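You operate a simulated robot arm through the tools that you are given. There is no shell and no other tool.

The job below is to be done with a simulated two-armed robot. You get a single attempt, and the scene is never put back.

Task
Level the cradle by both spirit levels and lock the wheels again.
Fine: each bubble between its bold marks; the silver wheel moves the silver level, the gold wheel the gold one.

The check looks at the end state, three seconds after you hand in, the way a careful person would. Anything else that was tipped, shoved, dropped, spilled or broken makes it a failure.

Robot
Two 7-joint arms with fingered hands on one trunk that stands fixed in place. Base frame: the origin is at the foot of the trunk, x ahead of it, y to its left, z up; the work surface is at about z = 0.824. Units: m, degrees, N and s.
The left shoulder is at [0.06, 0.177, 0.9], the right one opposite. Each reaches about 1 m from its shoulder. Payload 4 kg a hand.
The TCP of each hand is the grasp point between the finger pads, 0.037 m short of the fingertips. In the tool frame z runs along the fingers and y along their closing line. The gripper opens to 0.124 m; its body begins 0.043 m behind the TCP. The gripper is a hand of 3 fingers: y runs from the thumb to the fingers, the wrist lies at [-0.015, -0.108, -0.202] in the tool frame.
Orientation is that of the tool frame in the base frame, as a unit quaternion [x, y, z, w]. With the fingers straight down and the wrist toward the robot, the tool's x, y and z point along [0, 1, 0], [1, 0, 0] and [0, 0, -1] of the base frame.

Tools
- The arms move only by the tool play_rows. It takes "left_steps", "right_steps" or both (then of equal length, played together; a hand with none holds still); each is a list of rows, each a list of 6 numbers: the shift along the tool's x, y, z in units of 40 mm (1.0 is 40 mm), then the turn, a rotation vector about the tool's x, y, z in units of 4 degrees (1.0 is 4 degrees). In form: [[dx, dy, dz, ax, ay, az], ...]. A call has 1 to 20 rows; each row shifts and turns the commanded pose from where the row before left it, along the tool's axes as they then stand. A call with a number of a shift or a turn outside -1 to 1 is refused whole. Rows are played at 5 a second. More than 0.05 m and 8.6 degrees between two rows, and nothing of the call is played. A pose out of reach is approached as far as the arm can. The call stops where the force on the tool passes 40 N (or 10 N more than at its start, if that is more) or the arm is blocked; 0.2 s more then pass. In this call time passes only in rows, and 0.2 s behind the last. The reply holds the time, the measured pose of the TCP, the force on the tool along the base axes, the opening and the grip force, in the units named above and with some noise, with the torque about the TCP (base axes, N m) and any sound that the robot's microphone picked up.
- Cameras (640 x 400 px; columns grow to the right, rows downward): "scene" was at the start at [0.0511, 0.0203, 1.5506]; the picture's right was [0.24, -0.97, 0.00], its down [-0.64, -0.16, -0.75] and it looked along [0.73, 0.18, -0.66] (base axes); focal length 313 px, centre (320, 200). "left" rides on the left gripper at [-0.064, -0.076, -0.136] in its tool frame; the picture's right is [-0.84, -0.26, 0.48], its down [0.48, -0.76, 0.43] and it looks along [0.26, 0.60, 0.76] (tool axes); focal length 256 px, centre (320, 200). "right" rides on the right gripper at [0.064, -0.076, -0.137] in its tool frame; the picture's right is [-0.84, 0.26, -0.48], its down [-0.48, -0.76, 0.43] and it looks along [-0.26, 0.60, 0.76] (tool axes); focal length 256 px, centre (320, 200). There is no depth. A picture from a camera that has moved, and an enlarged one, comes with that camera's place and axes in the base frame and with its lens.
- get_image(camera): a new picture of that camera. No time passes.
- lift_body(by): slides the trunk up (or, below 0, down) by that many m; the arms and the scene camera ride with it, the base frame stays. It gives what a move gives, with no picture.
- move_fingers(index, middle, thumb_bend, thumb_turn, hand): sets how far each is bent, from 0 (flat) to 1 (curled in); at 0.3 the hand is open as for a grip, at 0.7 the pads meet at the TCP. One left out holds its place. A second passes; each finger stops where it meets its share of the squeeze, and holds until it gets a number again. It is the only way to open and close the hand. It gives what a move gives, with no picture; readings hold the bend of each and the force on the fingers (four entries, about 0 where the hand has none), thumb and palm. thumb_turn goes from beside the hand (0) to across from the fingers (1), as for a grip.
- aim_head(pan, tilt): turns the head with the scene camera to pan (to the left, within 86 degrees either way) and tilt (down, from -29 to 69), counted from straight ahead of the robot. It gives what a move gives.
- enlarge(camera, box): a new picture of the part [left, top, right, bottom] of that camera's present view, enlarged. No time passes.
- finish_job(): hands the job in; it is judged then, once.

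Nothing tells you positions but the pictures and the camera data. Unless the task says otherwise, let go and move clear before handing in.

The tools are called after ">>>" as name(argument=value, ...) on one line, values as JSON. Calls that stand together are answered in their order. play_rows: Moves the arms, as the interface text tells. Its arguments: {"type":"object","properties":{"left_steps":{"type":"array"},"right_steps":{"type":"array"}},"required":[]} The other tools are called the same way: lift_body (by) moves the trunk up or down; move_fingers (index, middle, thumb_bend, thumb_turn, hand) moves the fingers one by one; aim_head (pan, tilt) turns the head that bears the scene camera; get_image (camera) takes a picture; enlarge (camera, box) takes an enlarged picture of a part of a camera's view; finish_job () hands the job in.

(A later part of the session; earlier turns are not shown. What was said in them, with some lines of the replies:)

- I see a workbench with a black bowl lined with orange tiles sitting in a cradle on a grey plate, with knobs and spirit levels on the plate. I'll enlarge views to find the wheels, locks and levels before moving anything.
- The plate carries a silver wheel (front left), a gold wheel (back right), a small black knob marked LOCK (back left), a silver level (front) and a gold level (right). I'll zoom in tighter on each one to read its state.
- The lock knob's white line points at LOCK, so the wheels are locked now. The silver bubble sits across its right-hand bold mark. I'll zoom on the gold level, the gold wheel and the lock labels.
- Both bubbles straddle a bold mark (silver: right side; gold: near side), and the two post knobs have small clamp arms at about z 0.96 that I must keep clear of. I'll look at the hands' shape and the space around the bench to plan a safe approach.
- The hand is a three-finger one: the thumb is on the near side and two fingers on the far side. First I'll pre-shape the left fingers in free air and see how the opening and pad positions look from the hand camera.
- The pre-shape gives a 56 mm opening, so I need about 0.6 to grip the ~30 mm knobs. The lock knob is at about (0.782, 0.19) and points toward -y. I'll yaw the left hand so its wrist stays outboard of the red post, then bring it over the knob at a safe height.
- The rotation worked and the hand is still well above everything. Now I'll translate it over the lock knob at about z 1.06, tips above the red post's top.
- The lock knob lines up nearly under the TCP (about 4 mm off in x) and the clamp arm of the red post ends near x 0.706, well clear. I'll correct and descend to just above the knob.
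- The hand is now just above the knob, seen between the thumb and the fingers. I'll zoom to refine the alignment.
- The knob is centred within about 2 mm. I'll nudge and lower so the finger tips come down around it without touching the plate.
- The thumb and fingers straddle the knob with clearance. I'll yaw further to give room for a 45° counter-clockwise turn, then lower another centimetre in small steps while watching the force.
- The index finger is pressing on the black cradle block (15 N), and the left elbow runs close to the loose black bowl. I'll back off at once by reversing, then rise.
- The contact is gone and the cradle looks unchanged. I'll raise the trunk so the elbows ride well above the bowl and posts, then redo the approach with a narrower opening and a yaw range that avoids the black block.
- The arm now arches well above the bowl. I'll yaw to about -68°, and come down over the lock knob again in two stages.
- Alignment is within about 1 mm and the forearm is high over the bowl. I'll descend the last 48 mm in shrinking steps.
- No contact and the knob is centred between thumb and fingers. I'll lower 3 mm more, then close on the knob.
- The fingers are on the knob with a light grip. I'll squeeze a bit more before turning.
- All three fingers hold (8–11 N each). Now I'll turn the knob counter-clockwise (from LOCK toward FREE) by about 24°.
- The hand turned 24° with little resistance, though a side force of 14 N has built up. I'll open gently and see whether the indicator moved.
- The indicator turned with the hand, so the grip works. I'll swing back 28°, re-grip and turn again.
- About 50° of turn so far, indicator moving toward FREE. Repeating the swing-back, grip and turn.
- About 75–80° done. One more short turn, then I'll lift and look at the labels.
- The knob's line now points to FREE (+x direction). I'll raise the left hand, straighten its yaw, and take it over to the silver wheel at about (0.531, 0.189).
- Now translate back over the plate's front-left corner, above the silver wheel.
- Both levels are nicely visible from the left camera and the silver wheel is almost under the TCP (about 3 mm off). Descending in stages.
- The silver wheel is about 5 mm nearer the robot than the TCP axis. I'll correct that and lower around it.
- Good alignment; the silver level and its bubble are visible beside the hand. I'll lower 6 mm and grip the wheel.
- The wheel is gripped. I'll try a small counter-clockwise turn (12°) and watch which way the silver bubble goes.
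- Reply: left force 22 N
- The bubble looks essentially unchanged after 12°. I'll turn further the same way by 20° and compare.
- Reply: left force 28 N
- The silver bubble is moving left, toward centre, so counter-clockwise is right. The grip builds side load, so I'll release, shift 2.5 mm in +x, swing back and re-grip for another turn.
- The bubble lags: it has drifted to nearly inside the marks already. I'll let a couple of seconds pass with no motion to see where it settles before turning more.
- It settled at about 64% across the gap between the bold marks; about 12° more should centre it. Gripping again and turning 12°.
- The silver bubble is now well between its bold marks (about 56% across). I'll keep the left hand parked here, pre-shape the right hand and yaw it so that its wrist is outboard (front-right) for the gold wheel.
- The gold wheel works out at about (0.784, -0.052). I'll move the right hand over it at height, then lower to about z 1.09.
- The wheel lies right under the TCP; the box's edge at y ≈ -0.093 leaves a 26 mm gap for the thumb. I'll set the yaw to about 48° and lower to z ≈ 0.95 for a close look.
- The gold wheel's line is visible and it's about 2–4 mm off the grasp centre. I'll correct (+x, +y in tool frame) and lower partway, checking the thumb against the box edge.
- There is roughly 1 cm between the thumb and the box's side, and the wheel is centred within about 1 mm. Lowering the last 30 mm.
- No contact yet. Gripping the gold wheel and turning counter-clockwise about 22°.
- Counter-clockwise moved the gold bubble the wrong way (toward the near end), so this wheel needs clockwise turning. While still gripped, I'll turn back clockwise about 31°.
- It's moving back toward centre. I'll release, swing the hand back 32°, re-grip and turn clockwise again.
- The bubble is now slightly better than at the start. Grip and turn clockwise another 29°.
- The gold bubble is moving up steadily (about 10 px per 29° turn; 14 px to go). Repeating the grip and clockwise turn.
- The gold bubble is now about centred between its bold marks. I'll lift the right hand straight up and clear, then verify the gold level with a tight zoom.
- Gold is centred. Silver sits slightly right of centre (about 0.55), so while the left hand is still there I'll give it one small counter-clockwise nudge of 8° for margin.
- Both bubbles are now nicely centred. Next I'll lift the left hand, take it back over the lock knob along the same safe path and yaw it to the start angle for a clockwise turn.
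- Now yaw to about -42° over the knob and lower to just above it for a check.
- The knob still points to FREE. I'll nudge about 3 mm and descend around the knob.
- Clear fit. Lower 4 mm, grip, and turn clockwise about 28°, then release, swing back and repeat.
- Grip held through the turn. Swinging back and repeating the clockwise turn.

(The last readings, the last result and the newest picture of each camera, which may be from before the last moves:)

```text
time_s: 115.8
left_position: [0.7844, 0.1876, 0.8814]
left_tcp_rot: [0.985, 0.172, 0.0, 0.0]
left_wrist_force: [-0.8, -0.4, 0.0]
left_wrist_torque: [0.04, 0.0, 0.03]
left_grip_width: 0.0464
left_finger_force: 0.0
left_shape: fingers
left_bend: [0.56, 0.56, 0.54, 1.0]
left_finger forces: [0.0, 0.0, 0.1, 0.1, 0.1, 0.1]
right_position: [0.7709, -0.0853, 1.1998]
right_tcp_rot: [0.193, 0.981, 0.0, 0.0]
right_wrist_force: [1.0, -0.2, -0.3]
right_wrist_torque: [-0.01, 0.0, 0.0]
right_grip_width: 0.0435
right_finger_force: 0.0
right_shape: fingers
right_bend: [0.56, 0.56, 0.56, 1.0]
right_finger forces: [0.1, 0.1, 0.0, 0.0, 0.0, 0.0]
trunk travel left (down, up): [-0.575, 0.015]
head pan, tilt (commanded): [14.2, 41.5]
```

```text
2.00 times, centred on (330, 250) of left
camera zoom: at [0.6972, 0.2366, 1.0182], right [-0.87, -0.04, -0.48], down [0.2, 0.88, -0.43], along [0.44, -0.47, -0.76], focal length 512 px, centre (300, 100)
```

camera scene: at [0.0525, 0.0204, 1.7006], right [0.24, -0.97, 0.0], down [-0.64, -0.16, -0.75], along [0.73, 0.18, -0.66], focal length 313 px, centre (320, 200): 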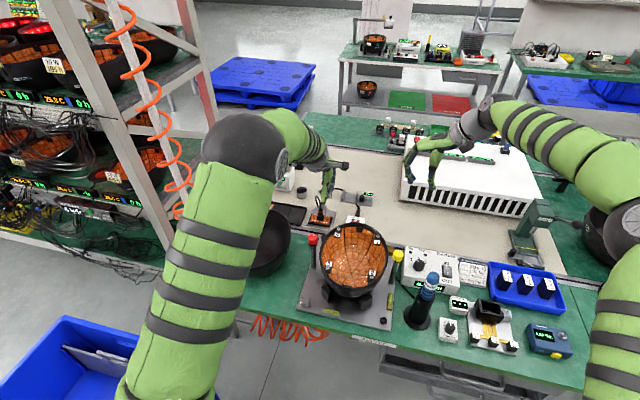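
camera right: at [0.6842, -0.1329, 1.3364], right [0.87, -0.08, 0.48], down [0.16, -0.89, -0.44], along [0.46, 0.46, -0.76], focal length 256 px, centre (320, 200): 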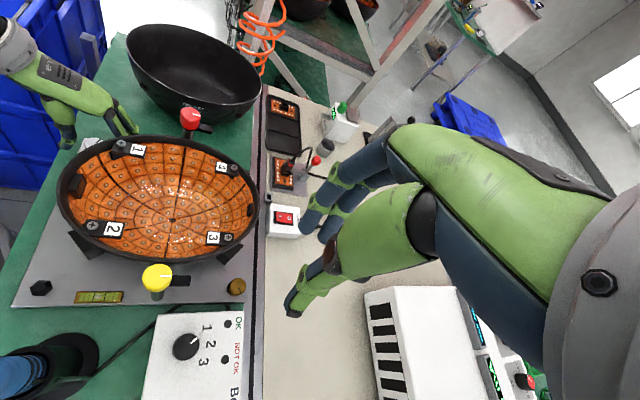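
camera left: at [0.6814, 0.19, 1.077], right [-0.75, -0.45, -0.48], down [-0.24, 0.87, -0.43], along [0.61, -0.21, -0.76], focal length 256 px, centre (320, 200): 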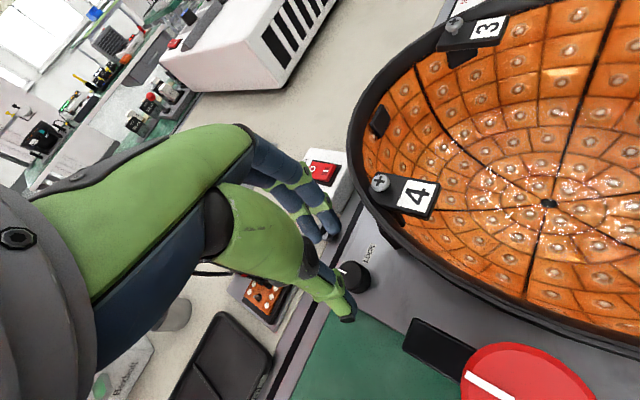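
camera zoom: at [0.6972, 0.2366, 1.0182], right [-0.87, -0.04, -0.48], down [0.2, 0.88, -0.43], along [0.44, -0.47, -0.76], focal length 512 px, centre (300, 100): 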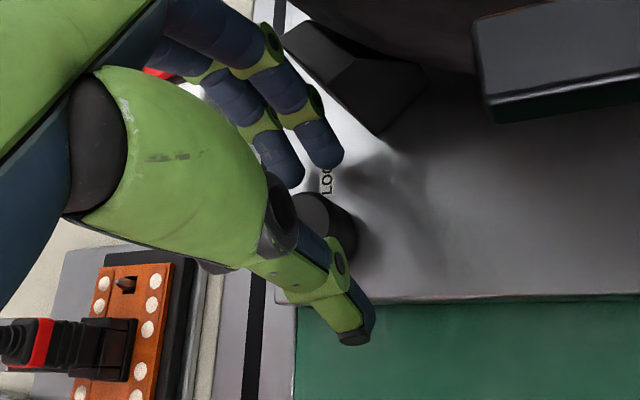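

The indicator is still hidden behind the thumb. A third clockwise turn, then I'll check.

>>> play_rows(left_steps=[[0, 0, 0, 0, 0, -0.88], [0, 0, 0, 0, 0, -0.88], [0, 0, 0, 0, 0, -0.88], [0, 0, 0, 0, 0, -0.88], [0, 0, 0, 0, 0, -0.88], [0, 0, 0, 0, 0, -0.88], [0, 0, 0, 0, 0, -0.88], [0, 0, 0, 0, 0, -0.88]])

>>> enlarge(camera="left", box=[240, 150, 420, 350])

>>> move_fingers(hand="left", index=0.71, middle=0.7, thumb_bend=0.7)

>>> play_rows(left_steps=[[0, 0, 0, 0, 0, 0.7], [0, 0, 0, 0, 0, 0.7], [0, 0, 0, 0, 0, 0.7], [0, 0, 0, 0, 0, 0.7], [0, 0, 0, 0, 0, 0.7], [0, 0, 0, 0, 0, 0.7], [0, 0, 0, 0, 0, 0.7], [0, 0, 0, 0, 0, 0.7], [0, 0, 0, 0, 0, 0.7], [0, 0, 0, 0, 0, 0.7]])

>>> move_fingers(hand="left", index=0.56, middle=0.56, thumb_bend=0.54)

>>> enlarge(camera="left", box=[240, 150, 420, 350])

```text
time_s: 117.5
left_position: [0.7836, 0.1867, 0.8823]
left_tcp_rot: [0.913, 0.409, 0.0, 0.0]
left_wrist_force: [-0.5, -0.3, 0.3]
left_wrist_torque: [-0.02, 0.0, -0.01]
left_grip_width: 0.0463
left_finger_force: 0.1
left_shape: fingers
left_bend: [0.56, 0.56, 0.54, 1.0]
left_finger forces: [0.2, 0.1, 0.0, 0.1, 0.0, 0.0]
right_position: [0.7709, -0.0857, 1.1992]
right_tcp_rot: [0.194, 0.981, 0.002, 0.0]
right_wrist_force: [-0.1, 1.0, 1.0]
right_wrist_torque: [-0.01, -0.01, -0.05]
right_grip_width: 0.0437
right_finger_force: 0.1
right_shape: fingers
right_bend: [0.56, 0.56, 0.56, 1.0]
right_finger forces: [0.0, 0.1, 0.0, 0.1, 0.0, 0.1]
trunk travel left (down, up): [-0.575, 0.015]
head pan, tilt (commanded): [14.2, 41.5]
```

```text
2.00 times, centred on (330, 250) of left
camera zoom: at [0.6837, 0.19, 1.0184], right [-0.75, -0.45, -0.48], down [-0.24, 0.87, -0.43], along [0.62, -0.21, -0.76], focal length 512 px, centre (300, 100)
```

zoom: 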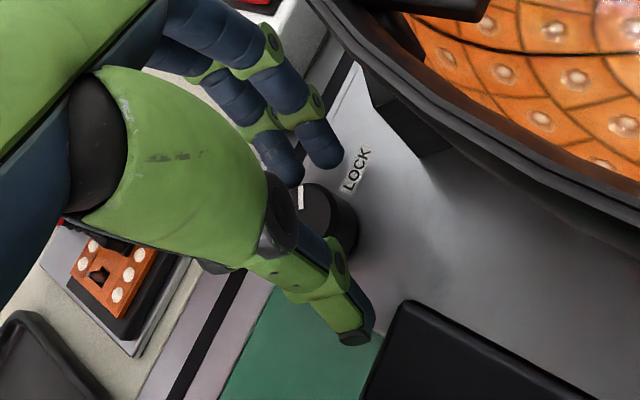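

```text
time_s: 118.5
left_position: [0.7842, 0.1847, 0.8826]
left_tcp_rot: [0.913, 0.408, 0.002, 0.001]
left_wrist_force: [6.4, -8.0, 4.7]
left_wrist_torque: [-0.25, -0.25, -0.03]
left_grip_width: 0.0173
left_finger_force: 15.0
left_shape: fingers
left_bend: [0.66, 0.62, 0.66, 1.0]
left_finger forces: [6.8, 13.4, 0.2, 0.0, 10.2, 0.0]
right_position: [0.7718, -0.0864, 1.2003]
right_tcp_rot: [0.194, 0.981, 0.001, -0.001]
right_wrist_force: [0.4, 0.4, 0.5]
right_wrist_torque: [0.01, -0.02, -0.01]
right_grip_width: 0.0433
right_finger_force: 0.1
right_shape: fingers
right_bend: [0.56, 0.56, 0.56, 1.0]
right_finger forces: [0.0, 0.1, 0.0, 0.0, 0.0, 0.1]
trunk travel left (down, up): [-0.575, 0.015]
head pan, tilt (commanded): [14.2, 41.5]
```

```text
time_s: 120.8
left_position: [0.7827, 0.1876, 0.8825]
left_tcp_rot: [0.985, 0.174, 0.001, -0.001]
left_wrist_force: [3.0, 0.2, 4.4]
left_wrist_torque: [-0.06, -0.14, 0.03]
left_grip_width: 0.0162
left_finger_force: 15.2
left_shape: fingers
left_bend: [0.66, 0.63, 0.66, 1.0]
left_finger forces: [5.0, 11.0, 0.1, 0.1, 14.0, 0.0]
right_position: [0.7718, -0.0854, 1.1991]
right_tcp_rot: [0.194, 0.981, 0.001, -0.001]
right_wrist_force: [0.1, 0.3, 0.2]
right_wrist_torque: [0.01, 0.0, -0.02]
right_grip_width: 0.0434
right_finger_force: 0.0
right_shape: fingers
right_bend: [0.56, 0.56, 0.56, 1.0]
right_finger forces: [0.0, 0.0, 0.0, 0.0, 0.1, 0.1]
trunk travel left (down, up): [-0.575, 0.015]
head pan, tilt (commanded): [14.2, 41.5]
```

```text
time_s: 121.8
left_position: [0.7846, 0.1867, 0.8818]
left_tcp_rot: [0.985, 0.174, 0.0, 0.0]
left_wrist_force: [-0.3, -0.7, 0.5]
left_wrist_torque: [0.0, -0.01, 0.05]
left_grip_width: 0.0466
left_finger_force: 0.0
left_shape: fingers
left_bend: [0.56, 0.56, 0.54, 1.0]
left_finger forces: [0.0, 0.0, 0.1, 0.0, 0.1, 0.1]
right_position: [0.7711, -0.0857, 1.1987]
right_tcp_rot: [0.194, 0.981, 0.0, 0.0]
right_wrist_force: [-0.1, 0.2, 0.1]
right_wrist_torque: [0.01, 0.0, -0.06]
right_grip_width: 0.0436
right_finger_force: 0.0
right_shape: fingers
right_bend: [0.56, 0.56, 0.56, 1.0]
right_finger forces: [0.0, 0.0, 0.0, 0.1, 0.0, 0.0]
trunk travel left (down, up): [-0.575, 0.015]
head pan, tilt (commanded): [14.2, 41.5]
```

```text
2.00 times, centred on (330, 250) of left
camera zoom: at [0.6971, 0.2369, 1.0186], right [-0.87, -0.05, -0.48], down [0.19, 0.88, -0.43], along [0.45, -0.47, -0.76], focal length 512 px, centre (300, 100)
```

zoom: 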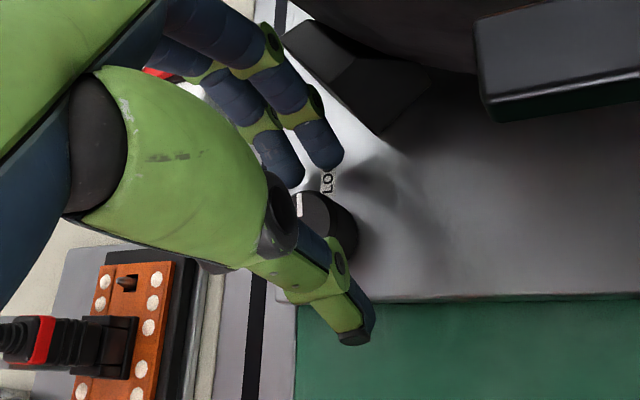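

The indicator is near LOCK. I'll lift the hand a bit to see the exact angle before a final trim.

>>> play_rows(left_steps=[[0, 0, -0.5, 0, 0, 0], [0, 0, -0.8, 0, 0, 0], [0, 0, -0.9, 0, 0, 0]])

>>> enlarge(camera="left", box=[310, 210, 420, 310])

>>> enlarge(camera="right", box=[180, 60, 300, 160])

>>> enlarge(camera="scene", box=[322, 308, 346, 326])

>>> enlarge(camera="scene", box=[385, 292, 405, 312])

```text
time_s: 122.5
left_position: [0.7836, 0.1854, 0.9693]
left_tcp_rot: [0.985, 0.174, 0.001, 0.0]
left_wrist_force: [0.0, -0.1, 0.9]
left_wrist_torque: [-0.02, -0.02, 0.03]
left_grip_width: 0.0464
left_finger_force: 0.0
left_shape: fingers
left_bend: [0.56, 0.56, 0.54, 1.0]
left_finger forces: [0.0, 0.1, 0.0, 0.0, 0.1, 0.0]
right_position: [0.7704, -0.0872, 1.2]
right_tcp_rot: [0.194, 0.981, 0.001, 0.0]
right_wrist_force: [-0.6, 0.7, -0.5]
right_wrist_torque: [-0.01, -0.01, 0.02]
right_grip_width: 0.0432
right_finger_force: 0.1
right_shape: fingers
right_bend: [0.56, 0.56, 0.56, 1.0]
right_finger forces: [0.1, 0.1, 0.0, 0.1, 0.1, 0.0]
trunk travel left (down, up): [-0.575, 0.015]
head pan, tilt (commanded): [14.2, 41.5]
```

```text
4.00 times, centred on (365, 260) of left
camera zoom: at [0.6967, 0.2354, 1.1067], right [-0.87, -0.05, -0.48], down [0.19, 0.88, -0.43], along [0.44, -0.47, -0.76], focal length 1024 px, centre (140, -40)
```

zoom: 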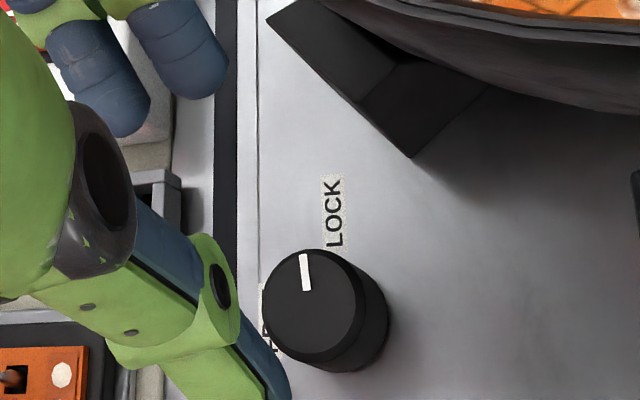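

```text
4.00 times, centred on (240, 110) of right
camera zoom: at [0.6845, -0.1332, 1.3359], right [0.87, -0.08, 0.48], down [0.16, -0.89, -0.44], along [0.46, 0.46, -0.76], focal length 1024 px, centre (640, 560)
```

zoom: 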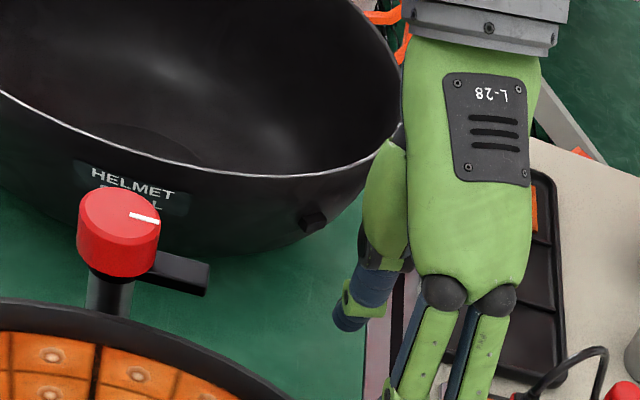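

```text
16.00 times, centred on (334, 317) of scene
camera zoom: at [0.0506, 0.0201, 1.7006], right [0.24, -0.97, 0.0], down [-0.64, -0.16, -0.75], along [0.73, 0.18, -0.66], focal length 5014 px, centre (96, -1672)
```

zoom: 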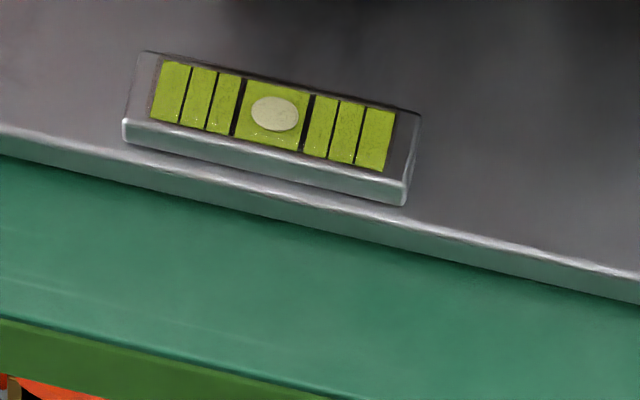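

```text
16.00 times, centred on (395, 302) of scene
camera zoom: at [0.0506, 0.0201, 1.7006], right [0.24, -0.97, 0.0], down [-0.64, -0.16, -0.75], along [0.73, 0.18, -0.66], focal length 5014 px, centre (-880, -1432)
```

zoom: 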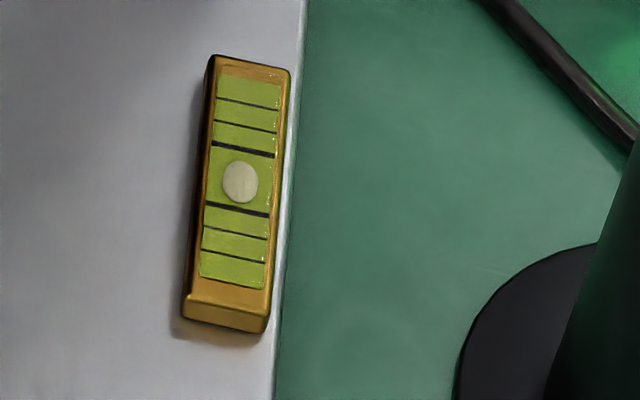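

Both bubbles are unaffected, and the knob's line is about 6–8° short of its original LOCK position. I'll lower again, grip and turn that last bit clockwise.

>>> play_rows(left_steps=[[0, 0, 0.7, 0, 0, -1], [0, 0, 0.7, 0, 0, -1], [0, 0, 0.4, 0, 0, -1], [0, 0, 0.25, 0, 0, -1], [0, 0, 0.15, 0, 0, 0]])

>>> move_fingers(hand="left", index=0.71, middle=0.7, thumb_bend=0.7)

>>> play_rows(left_steps=[[0, 0, 0, 0, 0, 0.5], [0, 0, 0, 0, 0, 0.5], [0, 0, 0, 0, 0, 0.5], [0, 0, 0, 0, 0, 0.4]])

>>> move_fingers(hand="left", index=0.56, middle=0.56, thumb_bend=0.54)

>>> play_rows(left_steps=[[0, 0, -0.5, 0, 0, 0], [0, 0, -0.8, 0, 0, 0], [0, 0, -0.9, 0, 0, 0], [0, 0, -0.9, 0, 0, 0]])

>>> enlarge(camera="left", box=[320, 230, 430, 330])

```text
time_s: 123.8
left_position: [0.784, 0.1875, 0.8813]
left_tcp_rot: [0.951, 0.31, 0.0, -0.001]
left_wrist_force: [0.5, -0.3, 0.6]
left_wrist_torque: [0.02, 0.04, 0.0]
left_grip_width: 0.0465
left_finger_force: 0.0
left_shape: fingers
left_bend: [0.56, 0.56, 0.54, 1.0]
left_finger forces: [0.0, 0.0, 0.0, 0.0, 0.0, 0.0]
right_position: [0.773, -0.0848, 1.2009]
right_tcp_rot: [0.194, 0.981, 0.002, 0.0]
right_wrist_force: [0.2, 0.0, -0.2]
right_wrist_torque: [0.02, 0.01, 0.0]
right_grip_width: 0.0437
right_finger_force: 0.0
right_shape: fingers
right_bend: [0.56, 0.56, 0.56, 1.0]
right_finger forces: [0.1, 0.1, 0.1, 0.0, 0.0, 0.1]
trunk travel left (down, up): [-0.575, 0.015]
head pan, tilt (commanded): [14.2, 41.5]
```

```text
time_s: 124.8
left_position: [0.7842, 0.1854, 0.8821]
left_tcp_rot: [0.951, 0.31, 0.0, 0.0]
left_wrist_force: [2.2, -6.7, 1.8]
left_wrist_torque: [-0.29, -0.19, -0.09]
left_grip_width: 0.0153
left_finger_force: 14.1
left_shape: fingers
left_bend: [0.67, 0.63, 0.66, 1.0]
left_finger forces: [5.5, 11.9, 0.1, 0.0, 10.0, 0.0]
right_position: [0.7722, -0.0869, 1.1997]
right_tcp_rot: [0.194, 0.981, 0.001, 0.0]
right_wrist_force: [0.1, 1.1, -0.1]
right_wrist_torque: [0.02, 0.03, -0.02]
right_grip_width: 0.0435
right_finger_force: 0.1
right_shape: fingers
right_bend: [0.56, 0.56, 0.56, 1.0]
right_finger forces: [0.0, 0.1, 0.0, 0.0, 0.0, 0.1]
trunk travel left (down, up): [-0.575, 0.015]
head pan, tilt (commanded): [14.2, 41.5]
```

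```text
time_s: 125.8
left_position: [0.7845, 0.1869, 0.8825]
left_tcp_rot: [0.969, 0.246, 0.0, 0.0]
left_wrist_force: [1.3, -8.0, 3.5]
left_wrist_torque: [-0.3, -0.15, -0.01]
left_grip_width: 0.0151
left_finger_force: 13.6
left_shape: fingers
left_bend: [0.67, 0.63, 0.66, 1.0]
left_finger forces: [5.7, 11.7, 0.0, 0.0, 10.6, 0.0]
right_position: [0.7723, -0.0869, 1.1998]
right_tcp_rot: [0.193, 0.981, 0.001, 0.0]
right_wrist_force: [0.4, -0.2, -0.8]
right_wrist_torque: [-0.05, -0.03, 0.01]
right_grip_width: 0.0435
right_finger_force: 0.1
right_shape: fingers
right_bend: [0.56, 0.56, 0.56, 1.0]
right_finger forces: [0.0, 0.0, 0.0, 0.0, 0.0, 0.0]
trunk travel left (down, up): [-0.575, 0.015]
head pan, tilt (commanded): [14.2, 41.5]
```

```text
time_s: 126.8
left_position: [0.7851, 0.1868, 0.8833]
left_tcp_rot: [0.969, 0.245, 0.001, 0.001]
left_wrist_force: [-0.3, 0.3, -0.5]
left_wrist_torque: [-0.02, -0.03, 0.01]
left_grip_width: 0.0465
left_finger_force: 0.0
left_shape: fingers
left_bend: [0.56, 0.56, 0.54, 1.0]
left_finger forces: [0.0, 0.1, 0.1, 0.1, 0.1, 0.1]
right_position: [0.7714, -0.0854, 1.1991]
right_tcp_rot: [0.193, 0.981, 0.001, 0.0]
right_wrist_force: [-0.2, -0.5, 0.4]
right_wrist_torque: [-0.02, -0.01, -0.05]
right_grip_width: 0.0434
right_finger_force: 0.0
right_shape: fingers
right_bend: [0.56, 0.56, 0.56, 1.0]
right_finger forces: [0.1, 0.0, 0.0, 0.1, 0.0, 0.0]
trunk travel left (down, up): [-0.575, 0.015]
head pan, tilt (commanded): [14.2, 41.5]
```

```text
time_s: 127.8
left_position: [0.7842, 0.1854, 1.0057]
left_tcp_rot: [0.969, 0.246, -0.001, 0.0]
left_wrist_force: [-1.3, 0.4, 0.1]
left_wrist_torque: [0.03, 0.0, -0.02]
left_grip_width: 0.0463
left_finger_force: 0.1
left_shape: fingers
left_bend: [0.56, 0.56, 0.54, 1.0]
left_finger forces: [0.0, 0.1, 0.0, 0.0, 0.1, 0.0]
right_position: [0.771, -0.0868, 1.2001]
right_tcp_rot: [0.194, 0.981, 0.001, 0.0]
right_wrist_force: [-0.1, -0.2, -0.3]
right_wrist_torque: [-0.01, 0.01, -0.01]
right_grip_width: 0.0433
right_finger_force: 0.0
right_shape: fingers
right_bend: [0.56, 0.56, 0.56, 1.0]
right_finger forces: [0.1, 0.0, 0.1, 0.0, 0.1, 0.0]
trunk travel left (down, up): [-0.575, 0.015]
head pan, tilt (commanded): [14.2, 41.5]
```

```text
4.00 times, centred on (375, 280) of left
camera zoom: at [0.6917, 0.2213, 1.1426], right [-0.86, -0.17, -0.48], down [0.06, 0.9, -0.43], along [0.51, -0.4, -0.76], focal length 1024 px, centre (100, -120)
```

zoom: 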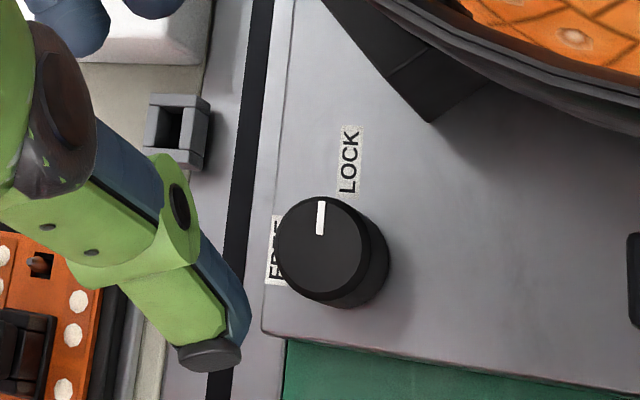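

The line now points straight at LOCK, as it did at the start. To be sure, I'll take a view from the same pose as my first close-up (z ≈ 0.936, yaw -60°) for a direct comparison.

>>> play_rows(left_steps=[[0, 0, 0.85, 0, 0, -0.37], [0.05, 0, 0.85, 0, 0, 0], [0.05, -0.1, 0, 0, 0, 0]])

>>> enlarge(camera="left", box=[270, 170, 430, 330])

>>> enlarge(camera="left", box=[320, 220, 390, 290])

```text
time_s: 128.6
left_position: [0.7857, 0.193, 0.9372]
left_tcp_rot: [0.966, 0.259, 0.0, 0.0]
left_wrist_force: [0.1, -0.7, -0.1]
left_wrist_torque: [-0.03, -0.01, -0.01]
left_grip_width: 0.0464
left_finger_force: 0.1
left_shape: fingers
left_bend: [0.56, 0.56, 0.54, 1.0]
left_finger forces: [0.0, 0.0, 0.0, 0.0, 0.0, 0.1]
right_position: [0.7708, -0.0858, 1.1999]
right_tcp_rot: [0.193, 0.981, 0.001, 0.0]
right_wrist_force: [-0.4, 0.2, -0.1]
right_wrist_torque: [0.02, -0.02, 0.01]
right_grip_width: 0.0432
right_finger_force: 0.1
right_shape: fingers
right_bend: [0.56, 0.56, 0.56, 1.0]
right_finger forces: [0.1, 0.1, 0.1, 0.0, 0.0, 0.0]
trunk travel left (down, up): [-0.575, 0.015]
head pan, tilt (commanded): [14.2, 41.5]
```

```text
2.50 times, centred on (350, 250) of left
camera zoom: at [0.6917, 0.2268, 1.0742], right [-0.85, -0.2, -0.48], down [0.04, 0.9, -0.43], along [0.52, -0.39, -0.76], focal length 640 px, centre (245, 75)
```

zoom: 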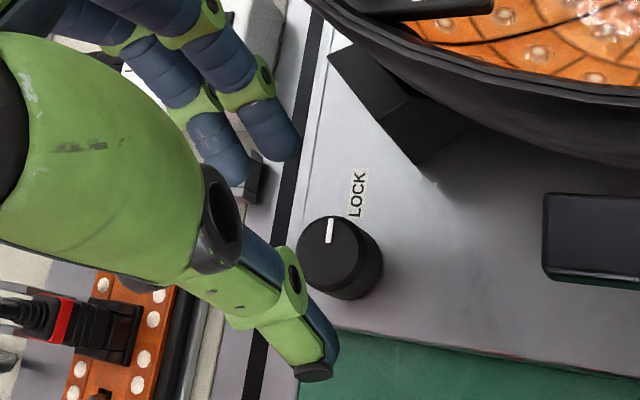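

```text
5.71 times, centred on (355, 255) of left
camera zoom: at [0.6917, 0.2268, 1.0742], right [-0.85, -0.2, -0.48], down [0.04, 0.9, -0.43], along [0.52, -0.39, -0.76], focal length 1463 px, centre (120, -114)
```

zoom: 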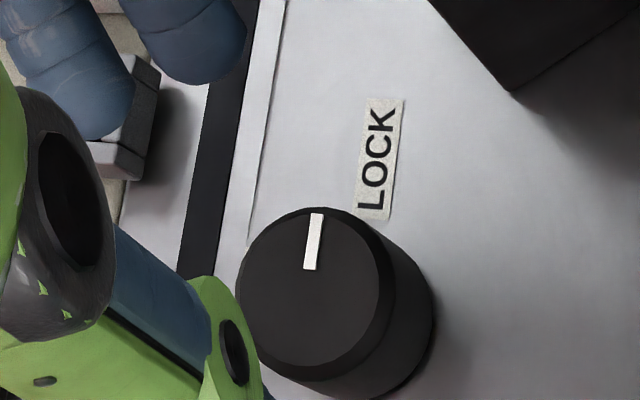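

The knob matches its original LOCK position. Now I'll lift both hands clear and do a final check of the levels and the surroundings.

>>> play_rows(left_steps=[[0, 0, -0.8, 0, 0, 0], [0, 0, -1, 0, 0, 0], [0, 0, -1, 0, 0, 0], [0, 0, -1, 0, 0, 0], [0, 0, -1, 0, 0, 0], [0, -0.6, -0.9, 0, 0, 0], [0, -0.8, -0.5, 0, 0, 0], [0, -0.8, 0, 0, 0, 0], [0, -0.8, 0, 0, 0, 0]], right_steps=[[0, -0.4, -0.5, 0, 0, 0], [0, -0.6, -0.5, 0, 0, 0], [0, -0.6, -0.5, 0, 0, 0], [0, -0.6, -0.5, 0, 0, 0], [0, -0.6, 0, 0, 0, 0], [0, -0.6, 0, 0, 0, 0], [0, 0, 0, 0, 0, 0], [0, 0, 0, 0, 0, 0], [0, 0, 0, 0, 0, 0]])

>>> get_image(camera="scene")

>>> enlarge(camera="scene", box=[322, 308, 346, 326])

>>> enlarge(camera="scene", box=[385, 292, 405, 312])

>>> get_image(camera="left")

>>> get_image(camera="right")

```text
time_s: 130.6
left_position: [0.7222, 0.2944, 1.1848]
left_tcp_rot: [0.966, 0.259, 0.001, 0.0]
left_wrist_force: [0.1, 0.2, -0.2]
left_wrist_torque: [0.0, -0.01, -0.01]
left_grip_width: 0.0462
left_finger_force: 0.1
left_shape: fingers
left_bend: [0.56, 0.56, 0.54, 1.0]
left_finger forces: [0.1, 0.0, 0.0, 0.1, 0.1, 0.0]
right_position: [0.7185, -0.2113, 1.2797]
right_tcp_rot: [0.194, 0.981, 0.0, 0.0]
right_wrist_force: [-0.5, 0.3, -0.5]
right_wrist_torque: [0.0, -0.02, -0.02]
right_grip_width: 0.0436
right_finger_force: 0.0
right_shape: fingers
right_bend: [0.56, 0.56, 0.56, 1.0]
right_finger forces: [0.0, 0.0, 0.0, 0.1, 0.0, 0.1]
trunk travel left (down, up): [-0.575, 0.015]
head pan, tilt (commanded): [14.2, 41.5]
```

```text
taken
camera scene: at [0.0506, 0.0209, 1.7007], right [0.24, -0.97, 0.0], down [-0.64, -0.16, -0.75], along [0.73, 0.18, -0.66], focal length 313 px, centre (320, 200)
```

scene: 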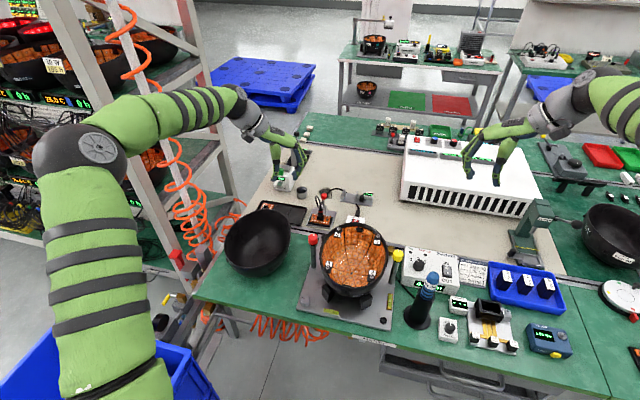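

```text
16.00 times, centred on (334, 317) of scene
camera zoom: at [0.0506, 0.0209, 1.7007], right [0.24, -0.97, 0.0], down [-0.64, -0.16, -0.75], along [0.73, 0.18, -0.66], focal length 5014 px, centre (96, -1672)
```

zoom: 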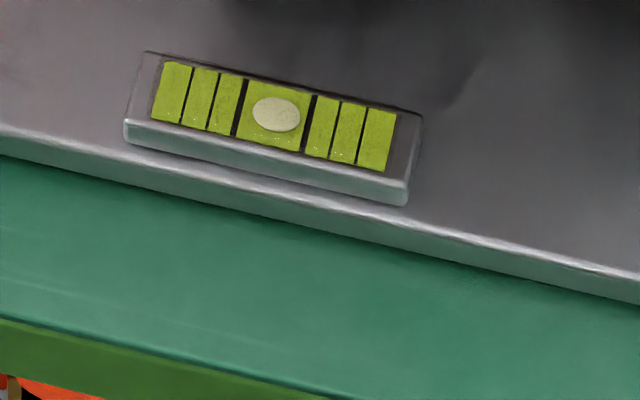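

```text
16.00 times, centred on (395, 302) of scene
camera zoom: at [0.0506, 0.0209, 1.7007], right [0.24, -0.97, 0.0], down [-0.64, -0.16, -0.75], along [0.73, 0.18, -0.66], focal length 5014 px, centre (-880, -1432)
```

zoom: 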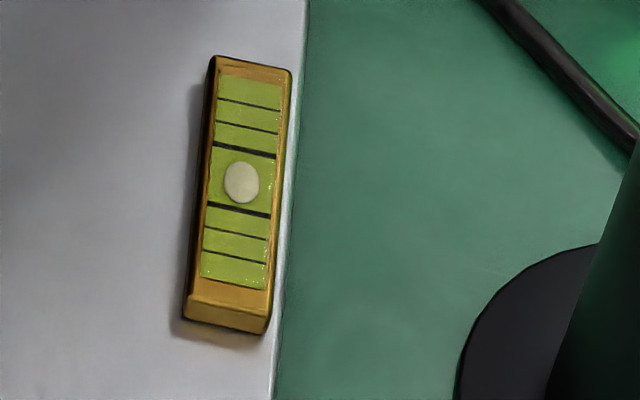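

```text
taken
camera left: at [0.6294, 0.3292, 1.3221], right [-0.85, -0.2, -0.48], down [0.04, 0.9, -0.43], along [0.52, -0.39, -0.76], focal length 256 px, centre (320, 200)
```

left: 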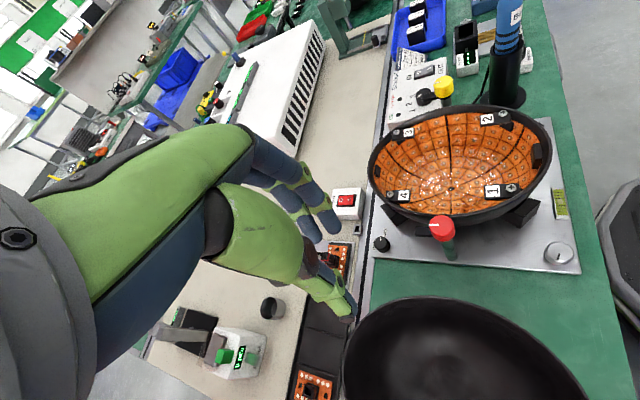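

```text
taken
camera right: at [0.6307, -0.2578, 1.4156], right [0.87, -0.08, 0.48], down [0.16, -0.89, -0.44], along [0.46, 0.46, -0.76], focal length 256 px, centre (320, 200)
```

right: 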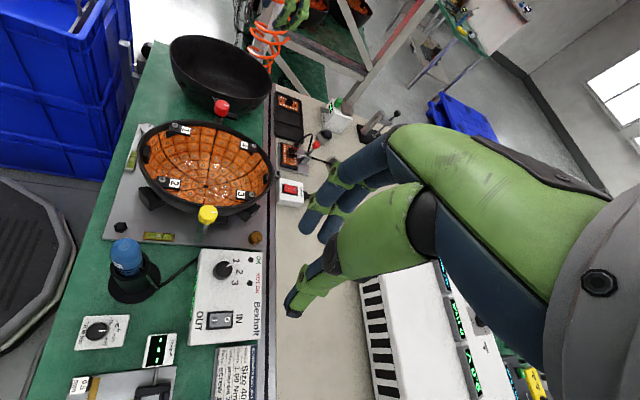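

Everything looks undisturbed and both bubbles sit between their bold marks. One last zoom on the lock knob and the post knobs before handing in.

>>> enlarge(camera="left", box=[350, 180, 480, 290])

>>> enlarge(camera="scene", box=[290, 210, 480, 340])

```text
3.64 times, centred on (415, 235) of left
camera zoom: at [0.6294, 0.3292, 1.3221], right [-0.85, -0.2, -0.48], down [0.04, 0.9, -0.43], along [0.52, -0.39, -0.76], focal length 931 px, centre (-26, 73)
```

zoom: 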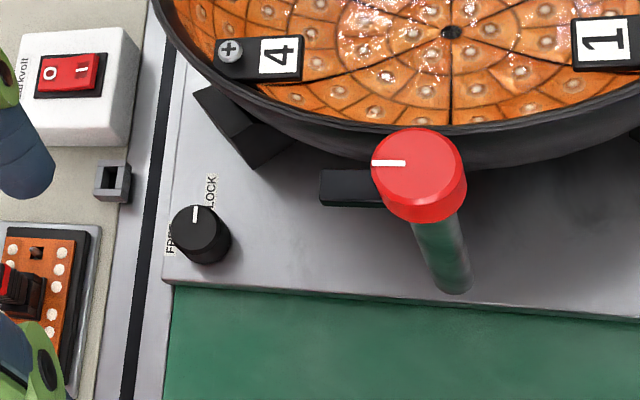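

```text
3.08 times, centred on (385, 275) of scene
camera zoom: at [0.0506, 0.0209, 1.7007], right [0.24, -0.97, 0.0], down [-0.64, -0.16, -0.75], along [0.73, 0.18, -0.66], focal length 964 px, centre (120, -31)
```

zoom: 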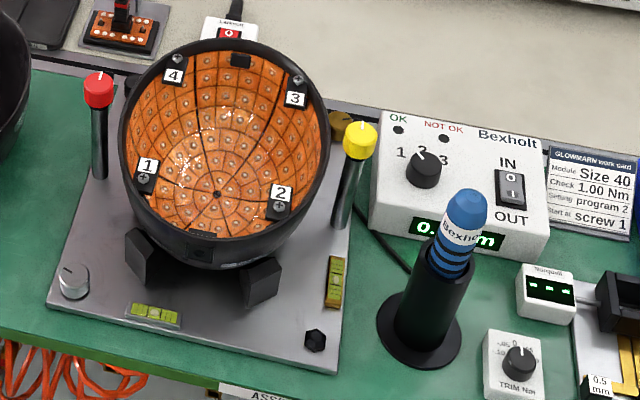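

The lock knob points to LOCK, both bubbles are between their bold marks, and both hands are clear with nothing else moved. I'm handing in the job.

>>> finish_job()

```text
The job is handed in.
```

The cradle is level on both spirit levels and the wheel lock is back at LOCK. The job is handed in, but I haven't seen the check's result.

- **Levels:** in the last pictures, the silver bubble was centred between its bold marks. The gold bubble was slightly toward the robot, at about 45% of the gap.
- **Lock:** I turned the knob to FREE to adjust the wheels, then back. A close-up from the same pose as my first one shows its line matching the starting LOCK position to within a degree or two. I didn't test the lock by trying to turn a wheel.
- **Contact:** early on, the left index finger pressed one of the black cradle blocks with about 15 N. I backed off at once, and nothing looked moved in the pictures afterwards.

Nothing else appears disturbed in the final pictures. Both hands are open and clear of the bench, and the trunk is still raised 0.15 m from where it started.
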